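You operate a simulated robot arm through the tools that you are given. There is no shell and no other tool. Be economical: measure what you need, move in short steps, check, and stop when the job is done.

You run a simulated two-armed robot. Do the job below in one go: nothing can be reset, and whatever is moved stays where it is left.

## Task
Grease the spigot top, then fit the white ring and lock it.
Fine: cream brush, grease from the cream tin, brush back; ring down on the bearing spigot, red thumbscrew tight last. Set down upright: cream brush. A coat counts when it lies all over at full strength: go over it till it gets no stronger.

The check looks at the end state, three seconds after you hand in, the way a careful person would. Anything else that was tipped, shoved, dropped, spilled or broken makes it a failure.

## Robot
Two 7-joint arms with fingered hands on one trunk, on a base that drives. Base frame: it is fixed to the floor where the robot stands at the start and does not move with it; the origin is under the middle of the robot, x ahead of it, y to its left, z up. Units: m, degrees, N and s.
The left shoulder is at the start at [0.07, 0.166, 1.093], the right one opposite. With the tool pointing down near the work surface each hand reaches from about 0.46 to 0.96 m from the robot's upright axis, wherever it stands, measured 20 degrees to its own side. Places, roughly: bearing spigot [0.6, -0.1, 0.9]; red thumbscrew [0.6, 0, 0.9]; spigot top [0.6, -0.1, 0.9]; white ring (8x8x3 cm) [0.3, -0.2, 0.9]. Payload 4.1 kg a hand.
The tool frame of a hand sits at the grasp point between the pads (the TCP): z along the fingers, y along the line on which they close. The tips reach 0.032 m beyond it. The gripper opens to 0.108 m. The gripper's body begins 0.038 m behind the TCP. The gripper is a hand of 4 fingers: y runs from the thumb to the fingers, the wrist lies at [-0.016, -0.108, -0.186] in the tool frame, and closing takes about 1.5 s.
Orientation is that of the tool frame in the base frame, as a unit quaternion [w, x, y, z]. With the fingers straight down and the wrist toward the robot, the tool's x, y and z point along [0, 1, 0], [1, 0, 0] and [0, 0, -1] of the base frame.

## Interface
- The arms move only by the tool send_rows. It takes "left_commands", "right_commands" or both (then of equal length, played together; a hand with none holds still); each is one flat list of numbers, 7 for each row, row after row: the shift along the base's x, y, z in m, then the turn, a rotation vector about the base's x, y, z in degrees, then the closure, from 0 (fully open) to 1 (shut). In form: [dx, dy, dz, rx, ry, rz, gripper, dx, dy, dz, rx, ry, rz, gripper, ...]. A call has 1 to 10 rows; each row shifts and turns the commanded pose from where the row before left it. Rows are played at 5 a second. More than 0.05 m and 8.6 degrees between two rows, or a gripper value outside its range, and nothing of the call is played. A pose out of reach is approached as far as the arm can. The call stops where the force on the tool passes 50 N (or 10 N more than at its start, if that is more) or the arm is blocked; 0.2 s more then pass. Each finger travels about 0.045 m/s and halts on what it meets, pressing with about 30 N; the grip force reading is that of the motor and also rises with nothing between the fingers. The clock runs only during rows and for 0.2 s after the last one: add rows that do not move to give the fingers time. The reply holds the time, the measured pose of the TCP, the force on the tool along the base axes, the opening and the grip force, in the units named above and with some noise, with the torque about the TCP (base axes, N m) and any sound that the robot's microphone picked up.
- Cameras (640 x 400 px; columns grow to the right, rows downward): "scene" is now at [0.1373, 0.0007, 1.3175]; the picture's right is [0.00, -1.00, 0.00], its down [-0.61, -0.00, -0.79] and it looks along [0.79, 0.00, -0.61] (base axes); focal length 214 px, centre (320, 200). "left" rides on the left gripper at [-0.064, -0.093, -0.132] in its tool frame; the picture's right is [-0.80, -0.28, 0.53], its down [0.55, -0.71, 0.45] and it looks along [0.25, 0.65, 0.72] (tool axes); focal length 247 px, centre (320, 200). "right" rides on the right gripper at [0.064, -0.093, -0.132] in its tool frame; the picture's right is [-0.80, 0.28, -0.53], its down [-0.55, -0.71, 0.45] and it looks along [-0.25, 0.65, 0.72] (tool axes); focal length 247 px, centre (320, 200). There is no depth. A picture from a camera that has moved, and an enlarged one, comes with that camera's place and axes in the base frame and with its lens.
- snapshot(camera): a new picture of that camera. The clock stands still meanwhile.
- lift_body(by): slides the trunk up (or, below 0, down) by that many m; the arms and the scene camera ride with it, the base frame stays. It gives what a move gives, with no picture.
- base_move(legs): drives the robot by 1 to 6 legs, each [ahead, left, turn to the left] in m, m and degrees, along the robot's own axes; the way and the turn of a leg run together, so that a leg with both is an arc; at most 1.5 m and 180 degrees a leg. The arms and the cameras ride along, it lands a little off, and it stops where it bumps. It gives what a move gives.
- grasp_type(shape, hand): the hand has 4 fingers and takes this shape, open, in about a second: jaw (thumb against the fingers, like two jaws); tri (thumb and two fingers); tip (a fingertip pinch); poke (one finger out to press); point (the index stretched); flat (the hand flat); cup (the hand cupped); fist (a fist). The gripper value then closes the fingers along that shape, each until it touches; the sizes above hold for jaw. It gives what a move gives, with no picture.
- turn_head(pan, tilt): turns the head with the scene camera to pan (to the left, within 86 degrees either way) and tilt (down, from -29 to 69), counted from straight ahead of the robot. It gives what a move gives.
- enlarge(camera, box): a new picture of the part [left, top, right, bottom] of that camera's present view, enlarged. The clock stands still meanwhile.
- job_done(): hands the job in; it is judged then, once.

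Work in short steps. Places have to be worked out from the pictures, the camera data and where the tool is seen: move nearer, look again, correct. Check each grasp and each placing, and mend what went wrong. You have 120 turns and 88 pictures in all, those below and enlarged ones among them. Open the grippers and draw the arms clear of the work before you hand the job in, unless the task says otherwise; then end with one line.

The tools are called after "Request:" by a JSON object that holds its "method" and its "body". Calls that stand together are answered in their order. send_rows: Moves the arms, as the interface text tells. Its arguments: {"type":"object","properties":{"left_commands":{"type":"array","items":{"type":"number"}},"right_commands":{"type":"array","items":{"type":"number"}}},"required":[]} The other tools are called the same way: lift_body (by) slides the trunk up or down; grasp_type (shape, hand) gives the hand a shape; base_move (legs) drives the base; turn_head (pan, tilt) turns the head that bears the scene camera; snapshot (camera) takes a picture; enlarge (camera, box) takes an enlarged picture of a part of a camera's view; job_done () hands the job in.

At the start:

```text
t: 0.0
left_eef_pos: [0.5765, 0.2618, 1.2419]
left_ee_rot: [0.001, 0.707, 0.707, 0.0]
left_force: [-0.1, 0.5, -0.2]
left_wrist_torque: [0.0, -0.04, -0.03]
left_width: 0.1075
left_finger_force: 0.0
left_shape: jaw
right_eef_pos: [0.6208, -0.2601, 1.2168]
right_ee_rot: [0.0, 0.707, 0.707, 0.001]
right_force: [0.5, 0.2, 0.6]
right_wrist_torque: [-0.03, 0.0, -0.01]
right_width: 0.1075
right_finger_force: 0.1
right_shape: jaw
trunk travel left (down, up): [-0.6, 0.34]
robot x, y, heading: [0.0018, 0.0021, 0.0]
head pan, tilt: [0.2, 37.4]
```

scene: 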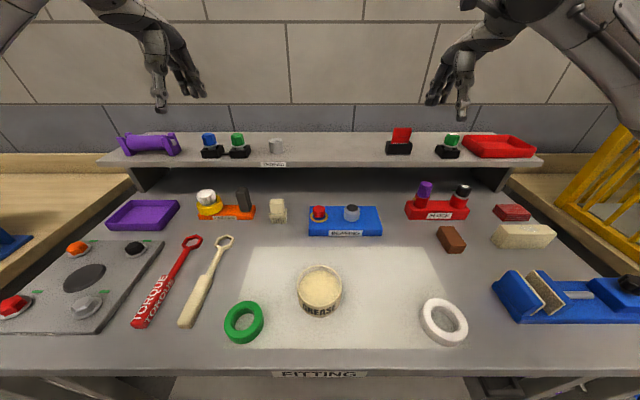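
right: 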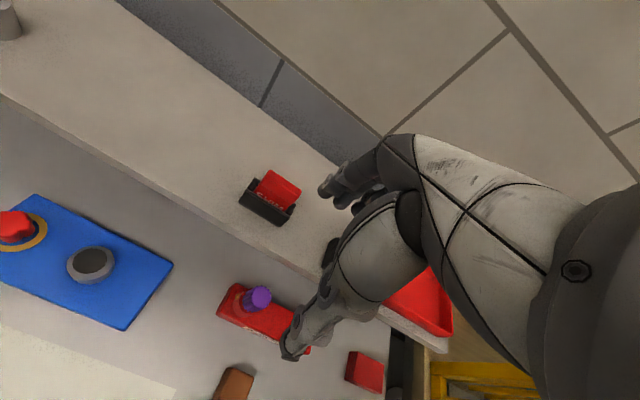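
left: 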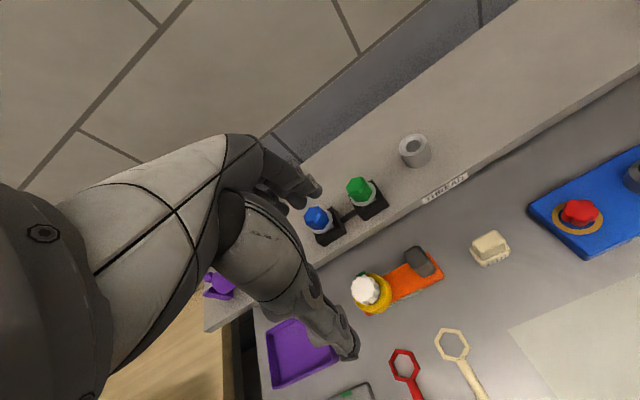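

I'll look closer at the main objects first: the cream tools, tin, spigot and ring.

Request:
{"method": "enlarge", "body": {"camera": "scene", "box": [170, 180, 400, 330]}}

Request:
{"method": "enlarge", "body": {"camera": "scene", "box": [290, 180, 570, 355]}}

Request:
{"method": "enlarge", "body": {"camera": "left", "box": [340, 160, 640, 350]}}

```text
2.67 times, centred on (285, 255) of scene
camera zoom: at [0.1373, 0.0007, 1.3175], right [0.0, -1.0, 0.0], down [-0.61, 0.0, -0.79], along [0.79, 0.0, -0.61], focal length 572 px, centre (413, 53)
```

zoom: 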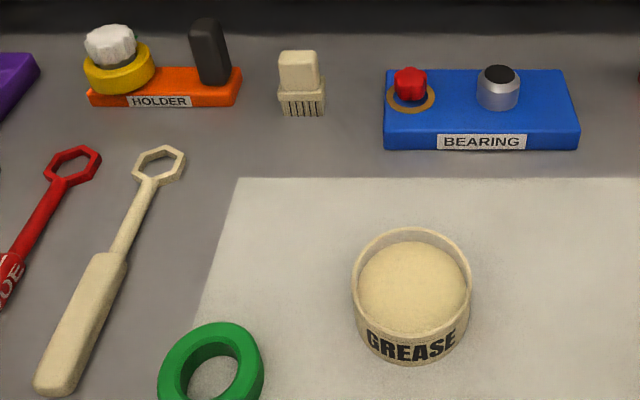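

```text
2.29 times, centred on (430, 268) of scene
camera zoom: at [0.1373, 0.0007, 1.3175], right [0.0, -1.0, 0.0], down [-0.61, 0.0, -0.79], along [0.79, 0.0, -0.61], focal length 490 px, centre (69, 46)
```

zoom: 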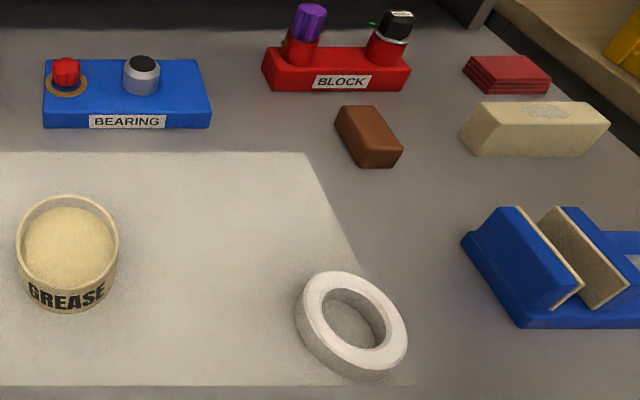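

```text
2.11 times, centred on (490, 255) of left
camera zoom: at [0.4848, 0.1978, 1.3747], right [-0.28, -0.8, -0.53], down [-0.71, 0.55, -0.45], along [0.65, 0.25, -0.72], focal length 520 px, centre (-38, 84)
```

zoom: 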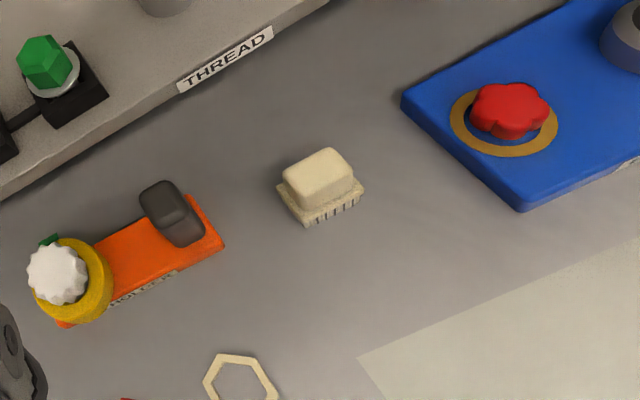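

The cream brush is the block with bristles at about (0.61, 0.12), and the tin is near (0.38, 0.0). The tin and ring are too near for the arms, so I back the base off 0.2 m.

Request:
{"method": "base_move", "body": {"legs": [[-0.2, 0, 0]]}}

```text
t: 1.6
left_eef_pos: [0.3779, 0.261, 1.243]
left_ee_rot: [0.0, 0.708, 0.707, 0.0]
left_force: [0.5, -0.3, 0.9]
left_wrist_torque: [-0.02, -0.01, 0.0]
left_width: 0.1077
left_finger_force: 0.0
left_shape: jaw
right_eef_pos: [0.4223, -0.2612, 1.2161]
right_ee_rot: [0.0, 0.707, 0.707, 0.001]
right_force: [-1.0, -1.4, -0.7]
right_wrist_torque: [0.0, -0.02, -0.03]
right_width: 0.1077
right_finger_force: 0.1
right_shape: jaw
trunk travel left (down, up): [-0.6, 0.34]
robot x, y, heading: [-0.1979, 0.0007, -0.2]
head pan, tilt: [0.2, 37.4]
```

I move the left hand above the brush and the right hand above the ring, to look with the wrist cameras.

Request:
{"method": "send_rows", "body": {"left_commands": [0.0332, -0.02, -0.023, 0, 0, 0, 0, 0.0332, -0.02, -0.023, 0, 0, 0, 0, 0.0332, -0.02, -0.023, 0, 0, 0, 0, 0.0332, -0.02, -0.023, 0, 0, 0, 0, 0.0332, -0.02, -0.023, 0, 0, 0, 0, 0.0332, -0.02, -0.023, 0, 0, 0, 0, 0.0332, -0.02, -0.023, 0, 0, 0, 0], "right_commands": [-0.015, 0.0046, -0.02, 0, 0, 0, 0, -0.015, 0.0046, -0.02, 0, 0, 0, 0, -0.015, 0.0046, -0.02, 0, 0, 0, 0, -0.015, 0.0046, -0.02, 0, 0, 0, 0, -0.015, 0.0046, -0.02, 0, 0, 0, 0, -0.015, 0.0046, -0.02, 0, 0, 0, 0, -0.015, 0.0046, -0.02, 0, 0, 0, 0]}}

Request:
{"method": "snapshot", "body": {"camera": "left"}}

Request:
{"method": "snapshot", "body": {"camera": "right"}}

Request:
{"method": "snapshot", "body": {"camera": "scene"}}

```text
t: 3.2
left_eef_pos: [0.6116, 0.1188, 1.0805]
left_ee_rot: [-0.001, 0.707, 0.707, 0.001]
left_force: [-0.5, -0.4, -0.5]
left_wrist_torque: [0.03, -0.03, -0.04]
left_width: 0.1079
left_finger_force: 0.0
left_shape: jaw
right_eef_pos: [0.318, -0.2306, 1.0743]
right_ee_rot: [-0.001, 0.707, 0.707, 0.001]
right_force: [0.6, -0.3, -0.3]
right_wrist_torque: [0.02, -0.05, -0.02]
right_width: 0.1078
right_finger_force: 0.0
right_shape: jaw
trunk travel left (down, up): [-0.6, 0.34]
robot x, y, heading: [-0.1942, 0.0008, 0.1]
head pan, tilt: [0.2, 37.4]
```

```text
81 pictures are left
camera left: at [0.5202, 0.0557, 1.2129], right [-0.28, -0.8, -0.53], down [-0.71, 0.55, -0.45], along [0.65, 0.25, -0.72], focal length 247 px, centre (320, 200)
```

left: 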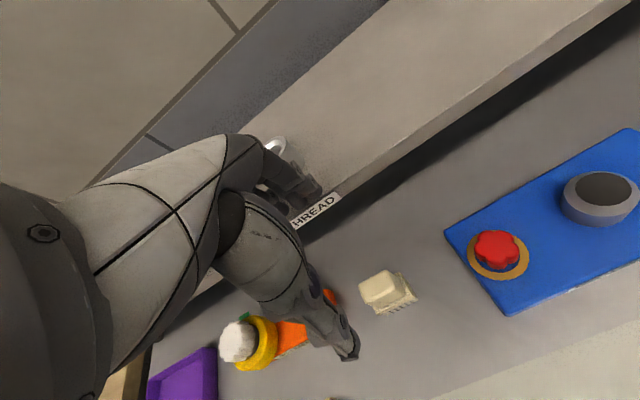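

```text
80 pictures are left
camera right: at [0.2255, -0.1662, 1.2055], right [0.28, -0.8, 0.53], down [-0.71, -0.55, -0.45], along [0.65, -0.25, -0.72], focal length 247 px, centre (320, 200)
```

right: 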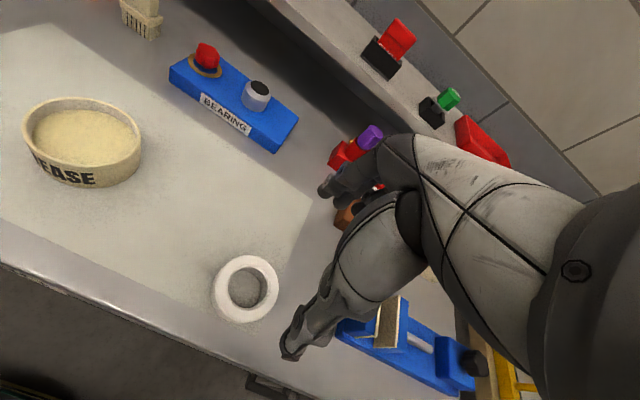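

```text
79 pictures are left
camera scene: at [-0.0602, -0.001, 1.3174], right [0.0, -1.0, 0.0], down [-0.61, 0.0, -0.79], along [0.79, 0.0, -0.61], focal length 214 px, centre (320, 200)
```

scene: 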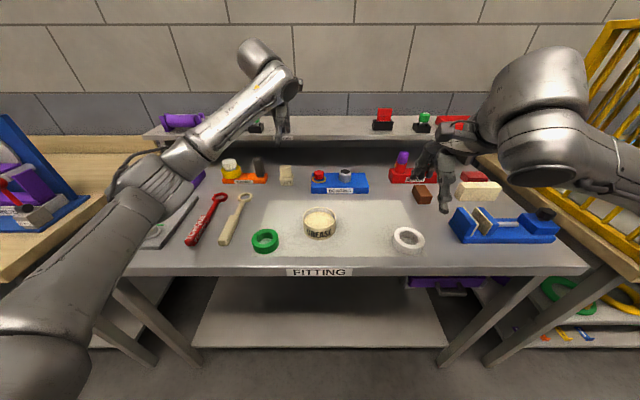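

Triangulating gives the spigot top at about (0.594, -0.088, 0.943) and the brush top near (0.609, 0.124, 0.945). I enlarge the brush for its dimensions, and the ring and spigot as well.

Request:
{"method": "enlarge", "body": {"camera": "left", "box": [330, 250, 450, 325]}}

Request:
{"method": "enlarge", "body": {"camera": "left", "box": [440, 120, 640, 320]}}

Request:
{"method": "enlarge", "body": {"camera": "right", "box": [0, 0, 320, 340]}}

```text
5.33 times, centred on (390, 288) of left
camera zoom: at [0.5202, 0.0557, 1.2129], right [-0.28, -0.8, -0.53], down [-0.71, 0.55, -0.45], along [0.65, 0.25, -0.72], focal length 1317 px, centre (-53, -267)
```

zoom: 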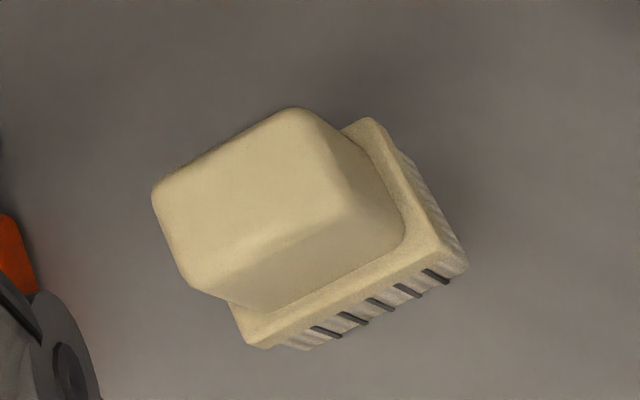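

```text
2.00 times, centred on (540, 220) of left
camera zoom: at [0.5202, 0.0557, 1.2129], right [-0.28, -0.8, -0.53], down [-0.71, 0.55, -0.45], along [0.65, 0.25, -0.72], focal length 494 px, centre (-120, 160)
```

zoom: 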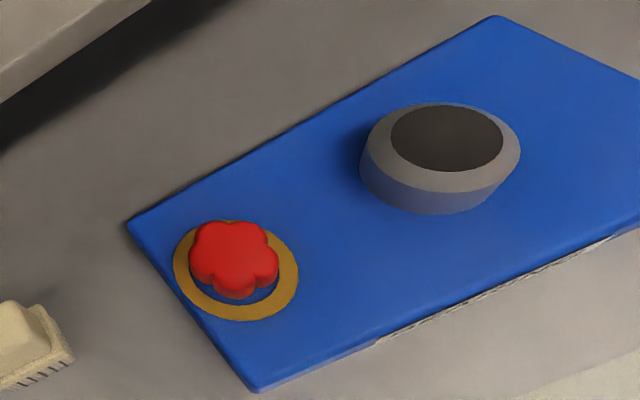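

```text
1.18 times, centred on (160, 170) of right
camera zoom: at [0.2255, -0.1662, 1.2055], right [0.28, -0.8, 0.53], down [-0.71, -0.55, -0.45], along [0.65, -0.25, -0.72], focal length 291 px, centre (508, 235)
```

zoom: 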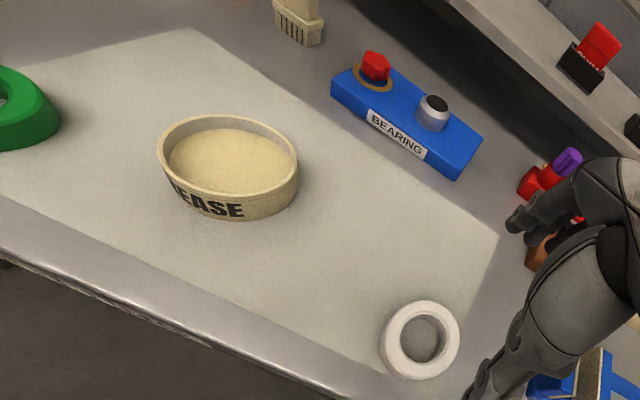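

The handle spans about x 0.598–0.622, y 0.107–0.144, z 0.905–0.945, squared to the axes. I lower the left hand to z = 1.0 and check the alignment.

Request:
{"method": "send_rows", "body": {"left_commands": [-0.001, 0.0035, -0.04, 0, 0, 0, 0, 0, 0.003, -0.04, 0, 0, 0, 0, 0, 0, 0, 0, 0, 0, 0]}}

Request:
{"method": "snapshot", "body": {"camera": "left"}}

```text
t: 3.6
left_eef_pos: [0.6109, 0.1228, 1.06]
left_ee_rot: [0.009, 0.708, 0.706, 0.006]
left_force: [-14.5, 0.1, 10.0]
left_wrist_torque: [0.1, -0.29, 0.15]
left_width: 0.1048
left_finger_force: 0.1
left_shape: jaw
right_eef_pos: [0.3167, -0.2292, 1.0752]
right_ee_rot: [-0.001, 0.707, 0.707, -0.001]
right_force: [1.0, -1.0, -1.1]
right_wrist_torque: [-0.01, 0.08, 0.01]
right_width: 0.1074
right_finger_force: 0.1
right_shape: jaw
trunk travel left (down, up): [-0.6, 0.34]
robot x, y, heading: [-0.2011, 0.0021, -0.0]
head pan, tilt: [0.2, 37.4]
stopped in row 2 (left hand): the force on the tool passed its limit (the readings are from after the stop); the commanded pose is now the measured one
```

```text
75 pictures are left
camera left: at [0.5158, 0.0594, 1.1892], right [-0.27, -0.8, -0.53], down [-0.69, 0.55, -0.47], along [0.67, 0.24, -0.71], focal length 247 px, centre (320, 200)
```

left: 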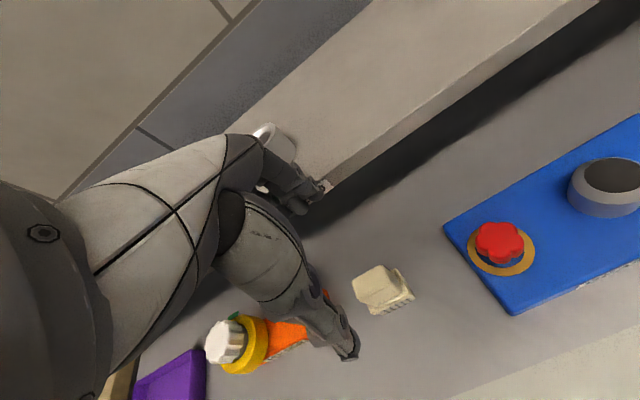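

A finger touched the overhanging shelf at about x 0.67, z 1.03. I raise the hand and turn it -90° about z, so that the fingers close along y and stay clear of the shelf.

Request:
{"method": "send_rows", "body": {"left_commands": [-0.02, 0, 0.03, 0, 0, 0, 0, -0.01, 0, 0.03, 0, 0, -6, 0, 0, 0, 0, 0, 0, -8.4, 0, 0, 0, 0, 0, 0, -8.4, 0, 0, 0, 0, 0, 0, -8.4, 0, 0, 0, 0, 0, 0, -8.4, 0, 0, 0, 0, 0, 0, -8.4, 0, 0, 0, 0, 0, 0, -8.4, 0, 0, 0, 0, 0, 0, -8.4, 0, 0, 0, 0, 0, 0, -8.4, 0]}}

Request:
{"method": "send_rows", "body": {"left_commands": [0.015, 0, 0, 0, 0, -8.4, 0, 0.015, 0, 0, 0, 0, -8.4, 0, 0, 0, 0, 0, 0, 0, 0]}}

Request:
{"method": "snapshot", "body": {"camera": "left"}}

```text
t: 5.8
left_eef_pos: [0.5817, 0.1222, 1.118]
left_ee_rot: [0.011, 0.99, 0.142, -0.001]
left_force: [-0.2, 0.8, -0.2]
left_wrist_torque: [-0.01, 0.04, 0.01]
left_width: 0.1079
left_finger_force: 0.0
left_shape: jaw
right_eef_pos: [0.3175, -0.2301, 1.0751]
right_ee_rot: [0.0, 0.707, 0.707, -0.001]
right_force: [0.0, -0.4, -0.1]
right_wrist_torque: [-0.01, 0.02, 0.01]
right_width: 0.1075
right_finger_force: 0.1
right_shape: jaw
trunk travel left (down, up): [-0.6, 0.34]
robot x, y, heading: [-0.2023, -0.0022, 0.3]
head pan, tilt: [0.2, 37.4]
```

```text
t: 6.6
left_eef_pos: [0.5736, 0.1326, 1.1119]
left_ee_rot: [0.011, 1.0, -0.003, -0.003]
left_force: [-0.6, -0.4, 0.7]
left_wrist_torque: [0.01, 0.03, -0.03]
left_width: 0.1077
left_finger_force: 0.1
left_shape: jaw
left hand out of reach, approached as far as the arm can: row 2
right_eef_pos: [0.3176, -0.2298, 1.0752]
right_ee_rot: [-0.001, 0.707, 0.707, 0.0]
right_force: [0.3, 0.0, -0.6]
right_wrist_torque: [0.01, -0.01, -0.02]
right_width: 0.1077
right_finger_force: 0.0
right_shape: jaw
trunk travel left (down, up): [-0.6, 0.34]
robot x, y, heading: [-0.2006, -0.0012, -0.0]
head pan, tilt: [0.2, 37.4]
```

```text
74 pictures are left
camera left: at [0.5114, 0.23, 1.2427], right [-0.8, 0.28, -0.53], down [0.55, 0.69, -0.46], along [0.24, -0.67, -0.71], focal length 247 px, centre (320, 200)
```

left: 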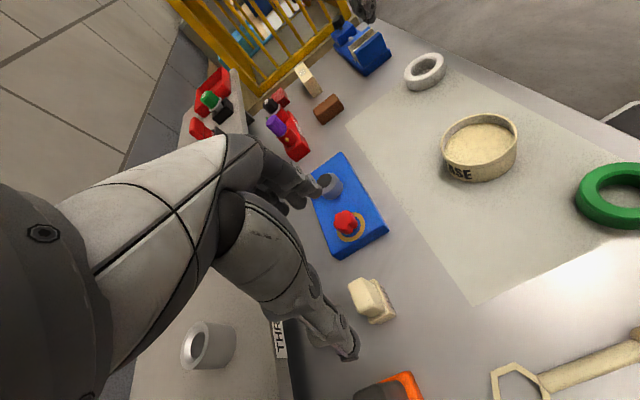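

This pose was slightly out of reach, so I drive 0.07 m forward. I move the hand back 0.05 m first to keep it clear of the shelf items.

Request:
{"method": "send_rows", "body": {"left_commands": [-0.04, 0, 0.02, 0, 0, 0, 0, 0, 0, 0, 0, 0, 0, 0]}}

Request:
{"method": "base_move", "body": {"legs": [[0.07, 0, 0]]}}

```text
t: 7.2
left_eef_pos: [0.5343, 0.1337, 1.1313]
left_ee_rot: [0.01, 1.0, -0.002, -0.003]
left_force: [0.4, -0.5, 0.5]
left_wrist_torque: [-0.01, -0.01, -0.03]
left_width: 0.1077
left_finger_force: 0.1
left_shape: jaw
right_eef_pos: [0.318, -0.2295, 1.0753]
right_ee_rot: [-0.001, 0.707, 0.707, 0.0]
right_force: [-0.5, -0.7, -0.2]
right_wrist_torque: [0.04, 0.0, 0.0]
right_width: 0.1073
right_finger_force: 0.0
right_shape: jaw
trunk travel left (down, up): [-0.6, 0.34]
robot x, y, heading: [-0.1951, 0.0014, 0.2]
head pan, tilt: [0.2, 37.4]
```

```text
t: 8.2
left_eef_pos: [0.6051, 0.1334, 1.1312]
left_ee_rot: [0.01, 1.0, -0.002, -0.003]
left_force: [0.2, -0.1, -0.1]
left_wrist_torque: [-0.04, 0.04, 0.01]
left_width: 0.108
left_finger_force: 0.1
left_shape: jaw
right_eef_pos: [0.3898, -0.229, 1.0746]
right_ee_rot: [-0.001, 0.707, 0.707, 0.0]
right_force: [0.5, 0.6, 0.5]
right_wrist_torque: [-0.02, 0.06, -0.01]
right_width: 0.1077
right_finger_force: 0.2
right_shape: jaw
trunk travel left (down, up): [-0.6, 0.34]
robot x, y, heading: [-0.1274, 0.0031, 0.0]
head pan, tilt: [0.2, 37.4]
```

I correct the 1.2° tilt and lower toward the brush at (0.610, 0.1255), stopping at z ≈ 1.0 to look.

Request:
{"method": "send_rows", "body": {"left_commands": [0.003, -0.004, -0.04, 1.26, 0, 0, 0, 0.002, -0.004, -0.045, 0, 0, 0, 0, 0, 0, -0.045, 0, 0, 0, 0, 0, 0, 0, 0, 0, 0, 0]}}

Request:
{"method": "snapshot", "body": {"camera": "left"}}

Request:
{"method": "snapshot", "body": {"camera": "scene"}}

```text
t: 9.2
left_eef_pos: [0.61, 0.1262, 1.0029]
left_ee_rot: [-0.002, 1.0, -0.002, -0.002]
left_force: [0.0, 0.4, 0.8]
left_wrist_torque: [0.01, 0.03, -0.01]
left_width: 0.108
left_finger_force: 0.0
left_shape: jaw
right_eef_pos: [0.3874, -0.2285, 1.0748]
right_ee_rot: [-0.001, 0.707, 0.707, -0.002]
right_force: [0.4, -0.8, 0.0]
right_wrist_torque: [0.0, 0.01, 0.01]
right_width: 0.1076
right_finger_force: 0.1
right_shape: jaw
trunk travel left (down, up): [-0.6, 0.34]
robot x, y, heading: [-0.1279, -0.0001, -0.1]
head pan, tilt: [0.2, 37.4]
```

```text
73 pictures are left
camera left: at [0.5463, 0.2199, 1.1338], right [-0.8, 0.29, -0.53], down [0.55, 0.7, -0.45], along [0.24, -0.65, -0.72], focal length 247 px, centre (320, 200)
```

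left: 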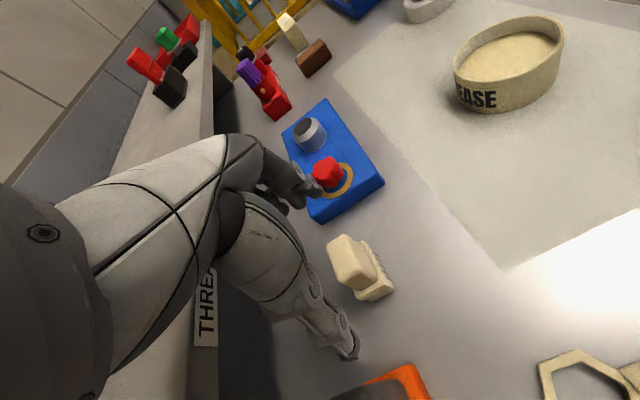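

```text
72 pictures are left
camera scene: at [0.0089, 0.0002, 1.3175], right [0.0, -1.0, 0.0], down [-0.61, 0.0, -0.79], along [0.79, 0.0, -0.61], focal length 214 px, centre (320, 200)
```

scene: 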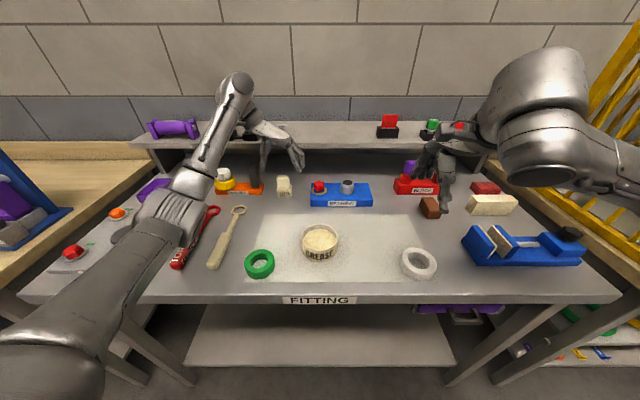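

I enlarge the brush to fix its centre.

Request:
{"method": "enlarge", "body": {"camera": "left", "box": [290, 200, 450, 310]}}

```text
3.64 times, centred on (370, 255) of left
camera zoom: at [0.5463, 0.2199, 1.1338], right [-0.8, 0.29, -0.53], down [0.55, 0.7, -0.45], along [0.24, -0.65, -0.72], focal length 898 px, centre (138, 0)
```

zoom: 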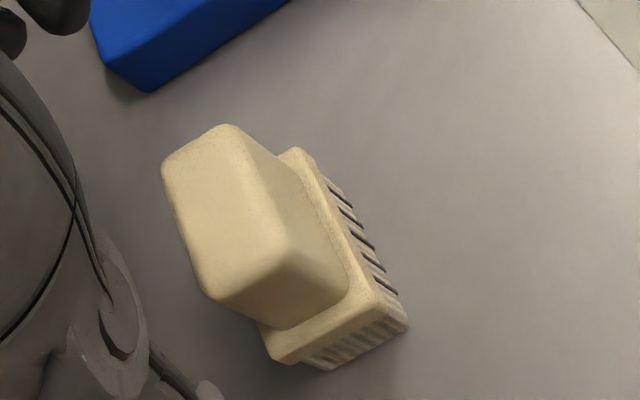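

Combining both views, the brush top centre is (0.6075, 0.1235, about 0.953). I descend to TCP z = 0.95 and close.

Request:
{"method": "send_rows", "body": {"left_commands": [-0.0025, -0.0025, -0.027, 0, 0, 0, 0, 0, 0, -0.026, 0, 0, 0, 0, 0, 0, 0, 0, 0, 0, 0, 0, 0, 0, 0, 0, 0, 0.3, 0, 0, 0, 0, 0, 0, 0.5, 0, 0, 0, 0, 0, 0, 0.9, 0, 0, 0, 0, 0, 0, 0.9, 0, 0, 0, 0, 0, 0, 0.9, 0, 0, 0, 0, 0, 0, 0.9, 0, 0, 0, 0, 0, 0, 0.9]}}

Request:
{"method": "snapshot", "body": {"camera": "left"}}

```text
t: 11.4
left_eef_pos: [0.6062, 0.1241, 0.9493]
left_ee_rot: [0.0, 1.0, -0.001, -0.002]
left_force: [-1.1, 0.2, 0.1]
left_wrist_torque: [0.0, -0.04, -0.01]
left_width: 0.0339
left_finger_force: 29.4
left_shape: jaw
right_eef_pos: [0.3884, -0.2295, 1.0746]
right_ee_rot: [-0.001, 0.707, 0.707, 0.0]
right_force: [0.5, 0.3, 0.0]
right_wrist_torque: [0.01, 0.01, 0.0]
right_width: 0.1076
right_finger_force: 0.1
right_shape: jaw
trunk travel left (down, up): [-0.6, 0.34]
robot x, y, heading: [-0.1282, 0.0022, 0.1]
head pan, tilt: [0.2, 37.4]
```

```text
70 pictures are left
camera left: at [0.5446, 0.2178, 1.0809], right [-0.8, 0.29, -0.53], down [0.55, 0.7, -0.45], along [0.24, -0.65, -0.72], focal length 247 px, centre (320, 200)
```

left: 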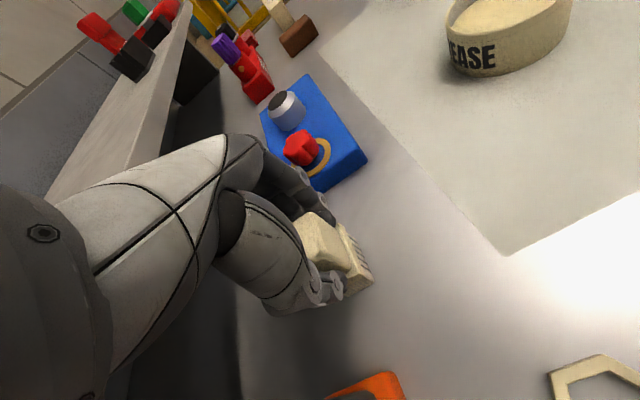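

The brush is gripped (width 0.034), standing on the table with the TCP at (0.606, 0.124, 0.949). I lift it 0.08 m.

Request:
{"method": "send_rows", "body": {"left_commands": [0, 0, 0.03, 0, 0, 0, 0.9, -0.01, 0, 0.04, 0, 0, 0, 0.9, -0.02, 0, 0.04, 0, 0, 0, 0.9, 0, 0, 0, 0, 0, 0, 0.9]}}

Request:
{"method": "snapshot", "body": {"camera": "left"}}

Request:
{"method": "enlarge", "body": {"camera": "scene", "box": [220, 150, 440, 290]}}

```text
t: 12.4
left_eef_pos: [0.5779, 0.1232, 1.0574]
left_ee_rot: [0.0, 1.0, -0.001, -0.004]
left_force: [-0.9, -0.4, -1.2]
left_wrist_torque: [-0.04, -0.02, 0.03]
left_width: 0.0341
left_finger_force: 30.1
left_shape: jaw
right_eef_pos: [0.3887, -0.2297, 1.0745]
right_ee_rot: [-0.001, 0.707, 0.707, -0.001]
right_force: [0.3, -0.1, 0.5]
right_wrist_torque: [0.01, 0.04, 0.05]
right_width: 0.1078
right_finger_force: 0.1
right_shape: jaw
trunk travel left (down, up): [-0.6, 0.34]
robot x, y, heading: [-0.126, 0.0003, 0.1]
head pan, tilt: [0.2, 37.4]
```

```text
69 pictures are left
camera left: at [0.5152, 0.2171, 1.1902], right [-0.8, 0.29, -0.53], down [0.55, 0.7, -0.45], along [0.24, -0.65, -0.72], focal length 247 px, centre (320, 200)
```

left: 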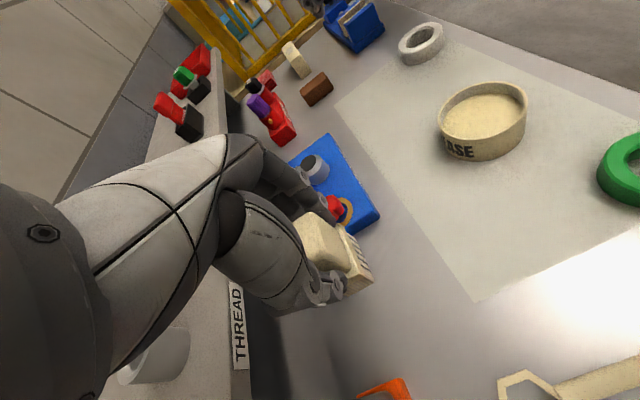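

```text
2.86 times, centred on (330, 220) of scene
camera zoom: at [0.0101, 0.0006, 1.3173], right [0.0, -1.0, 0.0], down [-0.61, 0.0, -0.79], along [0.79, 0.0, -0.61], focal length 613 px, centre (291, 143)
```

zoom: 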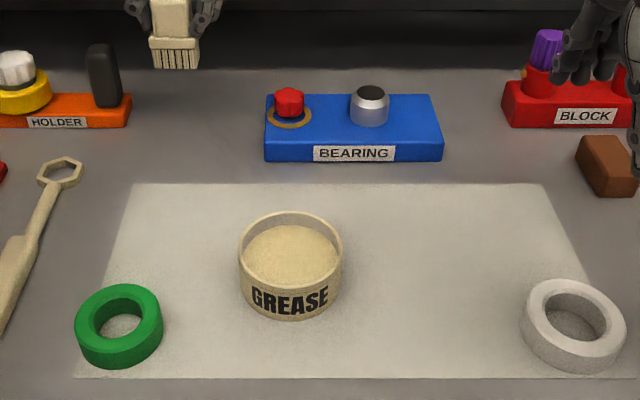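

The tin rim centre works out to about (0.371, 0.002, 0.93). I carry the brush over it.

Request:
{"method": "send_rows", "body": {"left_commands": [-0.0345, -0.02, 0, 0, 0, 0, 0.9, -0.0345, -0.02, 0, 0, 0, 0, 0.9, -0.0345, -0.02, 0, 0, 0, 0, 0.9, -0.0345, -0.02, 0, 0, 0, 0, 0.9, -0.0345, -0.02, 0, 0, 0, 0, 0.9, -0.0345, -0.02, 0, 0, 0, 0, 0.9, 0, 0, 0, 0, 0, 0, 0.9]}}

Request:
{"method": "snapshot", "body": {"camera": "left"}}

Request:
{"method": "enlarge", "body": {"camera": "scene", "box": [220, 150, 440, 290]}}

```text
t: 14.0
left_eef_pos: [0.3703, 0.0039, 1.0586]
left_ee_rot: [-0.001, 1.0, -0.002, -0.003]
left_force: [0.8, 0.3, -0.9]
left_wrist_torque: [-0.05, -0.01, 0.01]
left_width: 0.0339
left_finger_force: 30.3
left_shape: jaw
right_eef_pos: [0.3891, -0.2293, 1.0752]
right_ee_rot: [0.0, 0.707, 0.707, -0.001]
right_force: [-0.7, 0.5, -0.5]
right_wrist_torque: [-0.01, 0.01, 0.03]
right_width: 0.1076
right_finger_force: 0.1
right_shape: jaw
trunk travel left (down, up): [-0.6, 0.34]
robot x, y, heading: [-0.127, -0.0002, -0.1]
head pan, tilt: [0.2, 37.4]
```

```text
67 pictures are left
camera left: at [0.309, 0.0976, 1.1911], right [-0.8, 0.29, -0.53], down [0.55, 0.7, -0.45], along [0.24, -0.65, -0.72], focal length 247 px, centre (320, 200)
```

left: 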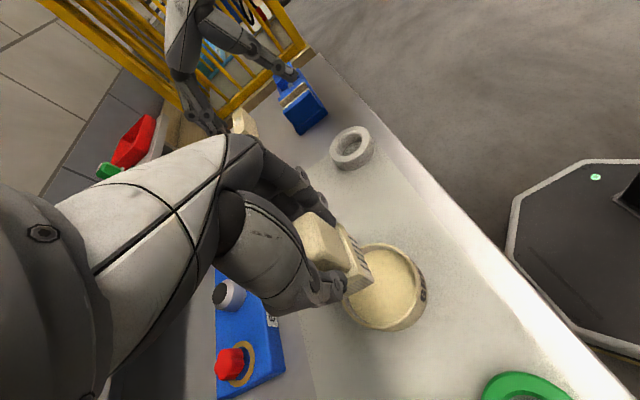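

```text
2.86 times, centred on (330, 220) of scene
camera zoom: at [0.0099, 0.001, 1.3174], right [0.0, -1.0, 0.0], down [-0.61, 0.0, -0.79], along [0.79, 0.0, -0.61], focal length 613 px, centre (291, 143)
```

zoom: 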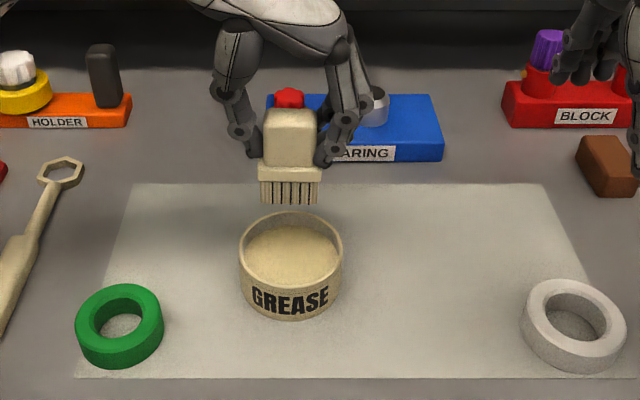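

The brush is centred over the tin. I descend until the bristles should be about 5 mm into the grease, watching the force.

Request:
{"method": "send_rows", "body": {"left_commands": [-0.001, -0.002, -0.03, 0, 0, 0, 0.9, 0, 0, -0.025, 0, 0, 0, 0.9, 0, 0, -0.01, 0, 0, 0, 0.9, 0, 0, -0.005, 0, 0, 0, 0.9, 0, 0, 0, 0, 0, 0, 0.9]}}

Request:
{"method": "enlarge", "body": {"camera": "scene", "box": [250, 180, 390, 270]}}

```text
t: 15.2
left_eef_pos: [0.3687, 0.0026, 0.9896]
left_ee_rot: [-0.002, 1.0, -0.001, -0.002]
left_force: [-0.2, -0.5, -0.6]
left_wrist_torque: [0.02, -0.04, 0.01]
left_width: 0.0342
left_finger_force: 29.8
left_shape: jaw
right_eef_pos: [0.3884, -0.2286, 1.0754]
right_ee_rot: [0.0, 0.708, 0.707, 0.0]
right_force: [0.0, 0.7, 0.1]
right_wrist_torque: [0.01, -0.02, 0.02]
right_width: 0.1078
right_finger_force: 0.2
right_shape: jaw
trunk travel left (down, up): [-0.6, 0.34]
robot x, y, heading: [-0.1306, -0.0031, 0.1]
head pan, tilt: [0.2, 37.4]
```

```text
4.44 times, centred on (320, 225) of scene
camera zoom: at [0.0092, 0.0005, 1.3175], right [0.0, -1.0, 0.0], down [-0.61, 0.0, -0.79], along [0.79, 0.0, -0.61], focal length 953 px, centre (320, 89)
```

zoom: 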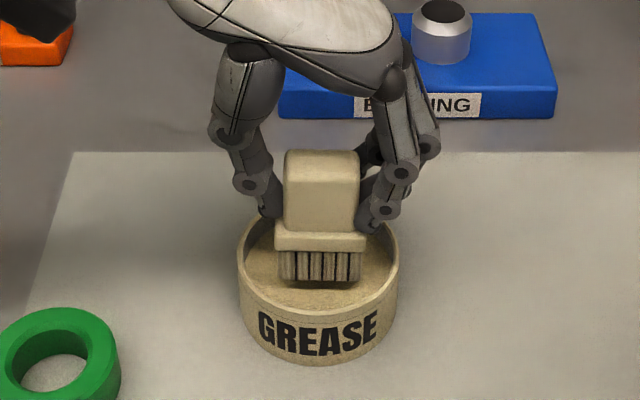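

The bristles look just above the grease. I go down in small steps.

Request:
{"method": "send_rows", "body": {"left_commands": [0, 0, -0.004, 0, 0, 0, 0.9, 0, 0, -0.004, 0, 0, 0, 0.9, 0, 0, 0, 0, 0, 0, 0.9]}}

Request:
{"method": "enlarge", "body": {"camera": "scene", "box": [250, 180, 390, 270]}}

```text
t: 16.0
left_eef_pos: [0.3698, 0.0028, 0.9808]
left_ee_rot: [-0.001, 1.0, -0.003, -0.003]
left_force: [0.2, 0.3, 0.0]
left_wrist_torque: [0.0, -0.02, 0.02]
left_width: 0.0341
left_finger_force: 29.8
left_shape: jaw
right_eef_pos: [0.3889, -0.229, 1.0748]
right_ee_rot: [0.0, 0.707, 0.707, 0.0]
right_force: [0.8, 0.8, 0.1]
right_wrist_torque: [-0.01, -0.01, 0.01]
right_width: 0.1077
right_finger_force: 0.0
right_shape: jaw
trunk travel left (down, up): [-0.6, 0.34]
robot x, y, heading: [-0.131, 0.001, -0.1]
head pan, tilt: [0.2, 37.4]
```

```text
4.44 times, centred on (320, 225) of scene
camera zoom: at [0.0092, 0.0006, 1.3175], right [0.0, -1.0, 0.0], down [-0.61, 0.0, -0.79], along [0.79, 0.0, -0.61], focal length 953 px, centre (320, 89)
```

zoom: 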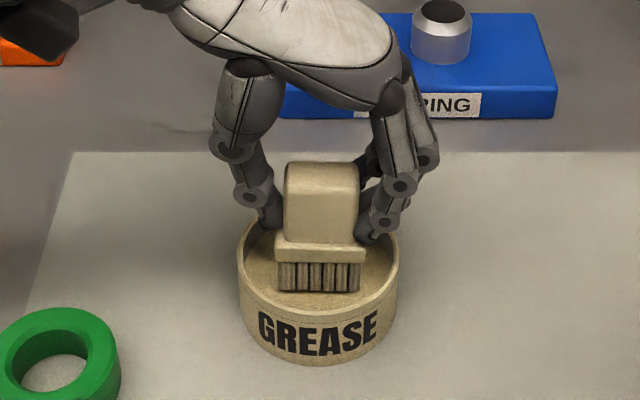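

Bristle tips are at the surface and the force is still nil. I go down another 6 mm.

Request:
{"method": "send_rows", "body": {"left_commands": [0, 0, -0.003, 0, 0, 0, 0.9, 0, 0, -0.003, 0, 0, 0, 0.9, 0, 0, 0, 0, 0, 0, 0.9]}}

Request:
{"method": "enlarge", "body": {"camera": "scene", "box": [250, 180, 390, 270]}}

```text
t: 16.8
left_eef_pos: [0.3692, 0.0026, 0.9765]
left_ee_rot: [0.0, 1.0, -0.002, -0.002]
left_force: [2.2, 1.5, 13.3]
left_wrist_torque: [-0.06, -0.01, -0.01]
left_width: 0.0342
left_finger_force: 30.2
left_shape: jaw
right_eef_pos: [0.3867, -0.2288, 1.0762]
right_ee_rot: [0.0, 0.707, 0.707, 0.0]
right_force: [0.3, 0.3, -0.6]
right_wrist_torque: [-0.01, 0.02, 0.01]
right_width: 0.1075
right_finger_force: 0.1
right_shape: jaw
trunk travel left (down, up): [-0.6, 0.34]
robot x, y, heading: [-0.1237, -0.0004, 0.0]
head pan, tilt: [0.2, 37.4]
```

```text
4.44 times, centred on (320, 225) of scene
camera zoom: at [0.0082, 0.0009, 1.3178], right [0.0, -1.0, 0.0], down [-0.61, 0.0, -0.79], along [0.79, 0.0, -0.61], focal length 953 px, centre (320, 89)
```

zoom: 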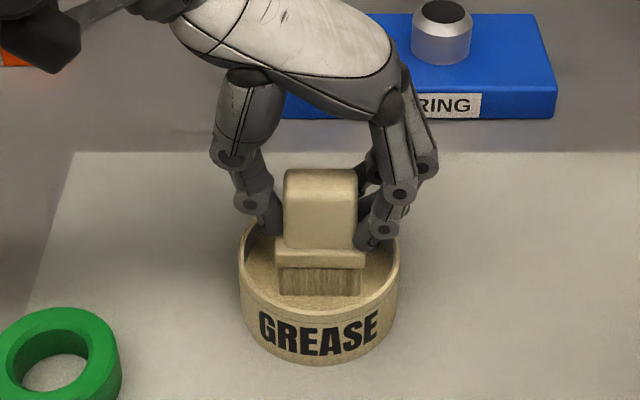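

Contact at 13 N, so the bristles are in the grease. I lift out and inspect the bristles.

Request:
{"method": "send_rows", "body": {"left_commands": [0, 0, 0.02, 0, 0, 0, 0.9, 0, 0, 0.03, 0, 0, 0, 0.9, 0, 0, 0.035, 0, 0, 0, 0.9, 0, 0, 0, 0, 0, 0, 0.9]}}

Request:
{"method": "enlarge", "body": {"camera": "scene", "box": [250, 150, 390, 270]}}

```text
t: 17.8
left_eef_pos: [0.3687, 0.0004, 1.0586]
left_ee_rot: [-0.001, 1.0, -0.002, -0.003]
left_force: [-0.5, 0.0, -0.6]
left_wrist_torque: [0.03, 0.0, 0.02]
left_width: 0.0341
left_finger_force: 30.4
left_shape: jaw
right_eef_pos: [0.3886, -0.229, 1.0749]
right_ee_rot: [-0.001, 0.707, 0.707, -0.001]
right_force: [-0.4, 0.4, -1.4]
right_wrist_torque: [-0.02, 0.0, -0.01]
right_width: 0.1076
right_finger_force: 0.1
right_shape: jaw
trunk travel left (down, up): [-0.6, 0.34]
robot x, y, heading: [-0.1249, 0.002, -0.1]
head pan, tilt: [0.2, 37.4]
```

```text
3.33 times, centred on (320, 210) of scene
camera zoom: at [0.0095, 0.001, 1.3174], right [0.0, -1.0, 0.0], down [-0.61, 0.0, -0.79], along [0.79, 0.0, -0.61], focal length 715 px, centre (320, 167)
```

zoom: 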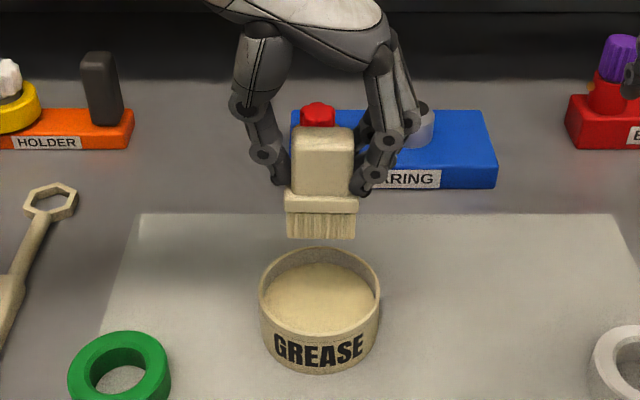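

The bristles are now coated cream. I carry the brush over the spigot at (0.59, -0.088).

Request:
{"method": "send_rows", "body": {"left_commands": [0.0442, -0.0176, 0.003, 0, 0, 0, 0.9, 0.0442, -0.0176, 0.003, 0, 0, 0, 0.9, 0.0442, -0.0176, 0.002, 0, 0, 0, 0.9, 0.0442, -0.0176, 0, 0, 0, 0, 0.9, 0.0442, -0.0176, 0, 0, 0, 0, 0.9, 0, 0, 0, 0, 0, 0, 0.9]}}

Request:
{"method": "snapshot", "body": {"camera": "left"}}

Request:
{"method": "enlarge", "body": {"camera": "scene", "box": [270, 130, 410, 220]}}

```text
t: 19.2
left_eef_pos: [0.5889, -0.0843, 1.0661]
left_ee_rot: [0.0, 1.0, -0.003, -0.003]
left_force: [0.4, 0.0, 0.3]
left_wrist_torque: [-0.04, 0.02, -0.04]
left_width: 0.0341
left_finger_force: 29.9
left_shape: jaw
right_eef_pos: [0.3878, -0.2286, 1.0755]
right_ee_rot: [-0.001, 0.707, 0.707, 0.0]
right_force: [0.4, 1.1, -0.7]
right_wrist_torque: [-0.02, 0.02, -0.02]
right_width: 0.1079
right_finger_force: 0.0
right_shape: jaw
trunk travel left (down, up): [-0.6, 0.34]
robot x, y, heading: [-0.1248, -0.0005, -0.1]
head pan, tilt: [0.2, 37.4]
```

```text
61 pictures are left
camera left: at [0.5267, 0.0093, 1.1989], right [-0.8, 0.29, -0.53], down [0.55, 0.7, -0.45], along [0.24, -0.65, -0.72], focal length 247 px, centre (320, 200)
```

left: 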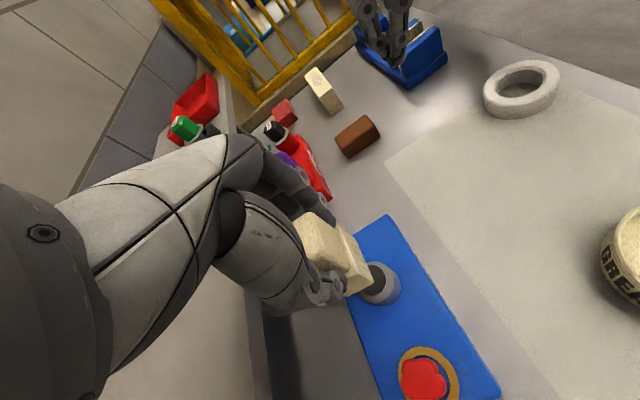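

```text
4.44 times, centred on (340, 175) of scene
camera zoom: at [0.0089, 0.002, 1.3175], right [0.0, -1.0, 0.0], down [-0.61, 0.0, -0.79], along [0.79, 0.0, -0.61], focal length 953 px, centre (231, 311)
```

zoom: 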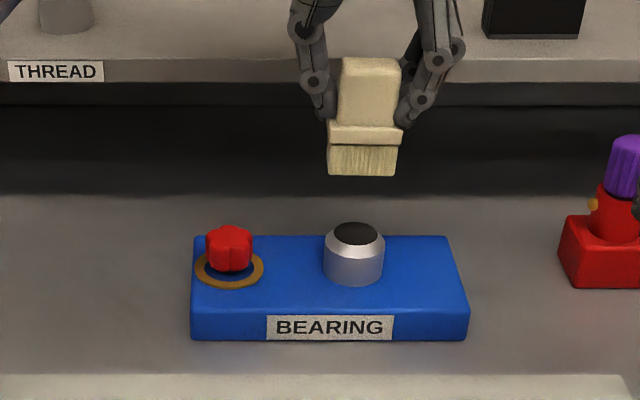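

The spigot top is centred at about (0.589, -0.088, 0.943). I lower the brush gently until there is contact.

Request:
{"method": "send_rows", "body": {"left_commands": [0, -0.004, -0.03, 0, 0, 0, 0.9, 0, 0, -0.014, 0, 0, 0, 0.9, 0, 0, -0.005, 0, 0, 0, 0.9, 0, 0, -0.004, 0, 0, 0, 0.9, 0, 0, 0, 0, 0, 0, 0.9]}}

Request:
{"method": "enlarge", "body": {"camera": "scene", "box": [270, 130, 410, 220]}}

```text
t: 20.4
left_eef_pos: [0.5884, -0.0909, 1.0132]
left_ee_rot: [-0.001, 1.0, -0.001, -0.002]
left_force: [-0.8, -0.2, -0.8]
left_wrist_torque: [-0.05, -0.01, -0.02]
left_width: 0.0343
left_finger_force: 29.8
left_shape: jaw
right_eef_pos: [0.3875, -0.2301, 1.0751]
right_ee_rot: [-0.001, 0.707, 0.707, -0.001]
right_force: [0.4, -0.8, -1.0]
right_wrist_torque: [-0.03, 0.0, 0.0]
right_width: 0.1075
right_finger_force: 0.1
right_shape: jaw
trunk travel left (down, up): [-0.6, 0.34]
robot x, y, heading: [-0.1282, -0.0022, -0.1]
head pan, tilt: [0.2, 37.4]
```

```text
4.44 times, centred on (340, 175) of scene
camera zoom: at [0.0092, 0.0005, 1.3175], right [0.0, -1.0, 0.0], down [-0.61, 0.0, -0.79], along [0.79, 0.0, -0.61], focal length 953 px, centre (231, 311)
```

zoom: 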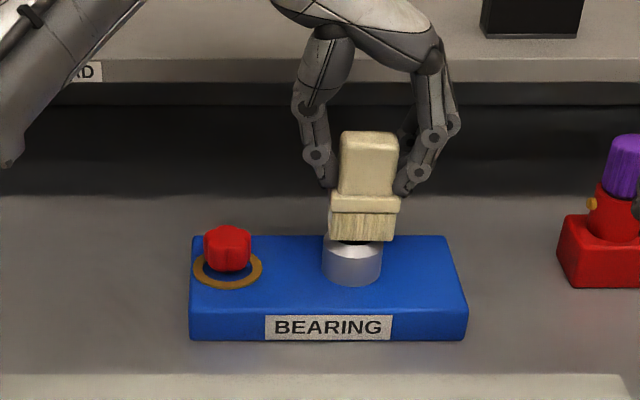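

The brush sits about 7 mm too far to -y. I correct that and go down until it touches.

Request:
{"method": "send_rows", "body": {"left_commands": [0, 0.007, 0, 0, 0, 0, 0.9, 0, 0, -0.003, 0, 0, 0, 0.9, 0, 0, -0.003, 0, 0, 0, 0.9, 0, 0, 0, 0, 0, 0, 0.9]}}

```text
t: 21.4
left_eef_pos: [0.5901, -0.0832, 1.0098]
left_ee_rot: [0.0, 1.0, -0.002, -0.003]
left_force: [1.2, 0.4, 5.3]
left_wrist_torque: [-0.05, 0.02, 0.01]
left_width: 0.0343
left_finger_force: 30.1
left_shape: jaw
right_eef_pos: [0.387, -0.2296, 1.0752]
right_ee_rot: [0.0, 0.708, 0.706, 0.0]
right_force: [-0.5, 0.1, -0.5]
right_wrist_torque: [-0.04, 0.02, -0.02]
right_width: 0.1076
right_finger_force: 0.0
right_shape: jaw
trunk travel left (down, up): [-0.6, 0.34]
robot x, y, heading: [-0.1259, 0.0031, 0.1]
head pan, tilt: [0.2, 37.4]
```

Contact at 5 N. I press 2 mm more and stroke back and forth along x by ±12 mm.

Request:
{"method": "send_rows", "body": {"left_commands": [0.006, 0, -0.002, 0, 0, 0, 0.9, 0.006, 0, 0, 0, 0, 0, 0.9, -0.012, 0, 0, 0, 0, 0, 0.9, -0.012, 0, 0, 0, 0, 0, 0.9, 0.012, 0, 0, 0, 0, 0, 0.9, 0.012, 0, 0, 0, 0, 0, 0.9, -0.012, 0, 0, 0, 0, 0, 0.9, -0.012, 0, 0, 0, 0, 0, 0.9, 0.012, 0, 0, 0, 0, 0, 0.9, 0, 0, 0, 0, 0, 0, 0.9]}}

Request:
{"method": "enlarge", "body": {"camera": "scene", "box": [270, 130, 410, 220]}}

```text
t: 23.6
left_eef_pos: [0.5879, -0.0823, 1.0077]
left_ee_rot: [-0.001, 1.0, -0.002, -0.003]
left_force: [2.0, -0.8, 11.2]
left_wrist_torque: [-0.08, 0.03, 0.02]
left_width: 0.0355
left_finger_force: 29.7
left_shape: jaw
right_eef_pos: [0.3871, -0.2296, 1.0753]
right_ee_rot: [0.001, 0.708, 0.707, 0.0]
right_force: [-0.2, 0.5, 0.0]
right_wrist_torque: [0.03, 0.0, 0.03]
right_width: 0.108
right_finger_force: 0.0
right_shape: jaw
trunk travel left (down, up): [-0.6, 0.34]
robot x, y, heading: [-0.1273, -0.0014, 0.1]
head pan, tilt: [0.2, 37.4]
```

```text
4.44 times, centred on (340, 175) of scene
camera zoom: at [0.0075, 0.001, 1.3175], right [0.0, -1.0, 0.0], down [-0.61, 0.0, -0.8], along [0.8, 0.0, -0.61], focal length 953 px, centre (231, 311)
```

zoom: 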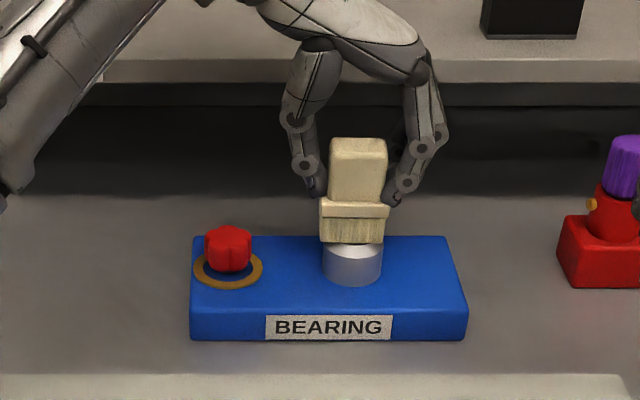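

The brush has turned a little in the grip, so I lift off and check the coat and the brush.

Request:
{"method": "send_rows", "body": {"left_commands": [0, 0, 0.02, 0, 0, 0, 0.9, 0, 0, 0.03, 0, 0, 0, 0.9, 0, 0, 0.03, 0, 0, 0, 0.9, 0, 0, 0, 0, 0, 0, 0.9]}}

Request:
{"method": "enlarge", "body": {"camera": "scene", "box": [290, 120, 390, 210]}}

Request:
{"method": "snapshot", "body": {"camera": "left"}}

```text
t: 24.6
left_eef_pos: [0.589, -0.0836, 1.0865]
left_ee_rot: [-0.001, 1.0, -0.002, -0.003]
left_force: [0.8, -0.8, -1.0]
left_wrist_torque: [-0.01, 0.0, -0.01]
left_width: 0.0352
left_finger_force: 30.1
left_shape: jaw
right_eef_pos: [0.3879, -0.2296, 1.0743]
right_ee_rot: [0.0, 0.707, 0.707, -0.001]
right_force: [0.0, 0.6, -0.5]
right_wrist_torque: [0.0, -0.01, -0.02]
right_width: 0.1075
right_finger_force: 0.1
right_shape: jaw
trunk travel left (down, up): [-0.6, 0.34]
robot x, y, heading: [-0.1268, -0.0015, -0.1]
head pan, tilt: [0.2, 37.4]
```

```text
4.44 times, centred on (340, 165) of scene
camera zoom: at [0.0096, 0.0008, 1.3174], right [0.0, -1.0, 0.0], down [-0.61, 0.0, -0.79], along [0.79, 0.0, -0.61], focal length 953 px, centre (231, 356)
```

zoom: 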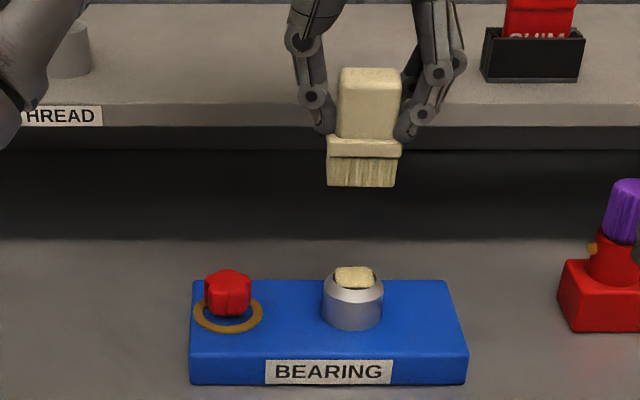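

```text
56 pictures are left
camera left: at [0.5276, 0.0105, 1.2184], right [-0.8, 0.29, -0.53], down [0.55, 0.7, -0.45], along [0.24, -0.65, -0.72], focal length 247 px, centre (320, 200)
```

left: 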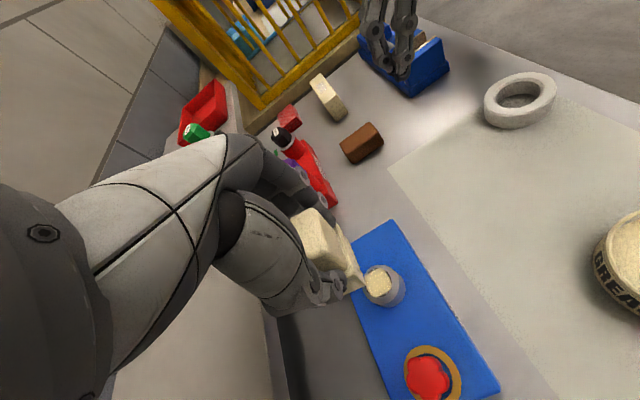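

I enlarge the coated top.

Request:
{"method": "enlarge", "body": {"camera": "left", "box": [340, 245, 430, 315]}}

Request:
{"method": "enlarge", "body": {"camera": "scene", "box": [330, 170, 370, 200]}}

```text
5.71 times, centred on (385, 280) of left
camera zoom: at [0.5276, 0.0105, 1.2184], right [-0.8, 0.29, -0.53], down [0.55, 0.7, -0.45], along [0.24, -0.65, -0.72], focal length 1411 px, centre (-51, -257)
```

zoom: 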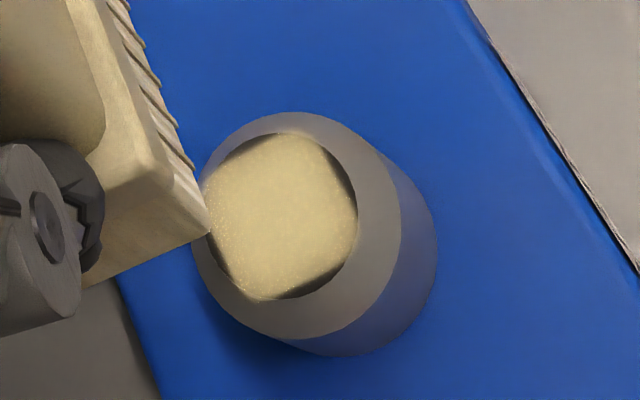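

```text
13.33 times, centred on (350, 185) of scene
camera zoom: at [0.0096, 0.0008, 1.3174], right [0.0, -1.0, 0.0], down [-0.61, 0.0, -0.79], along [0.79, 0.0, -0.61], focal length 2860 px, centre (-80, 400)
```

zoom: 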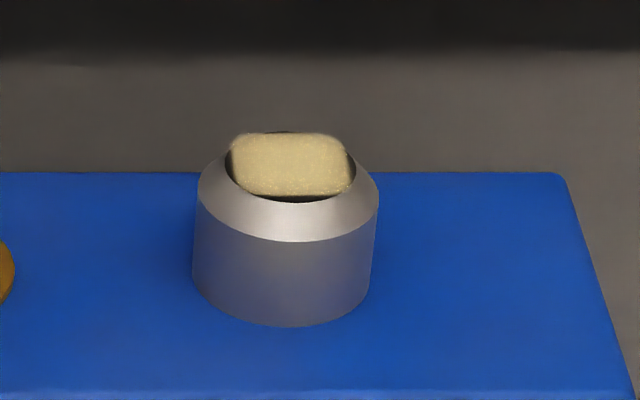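

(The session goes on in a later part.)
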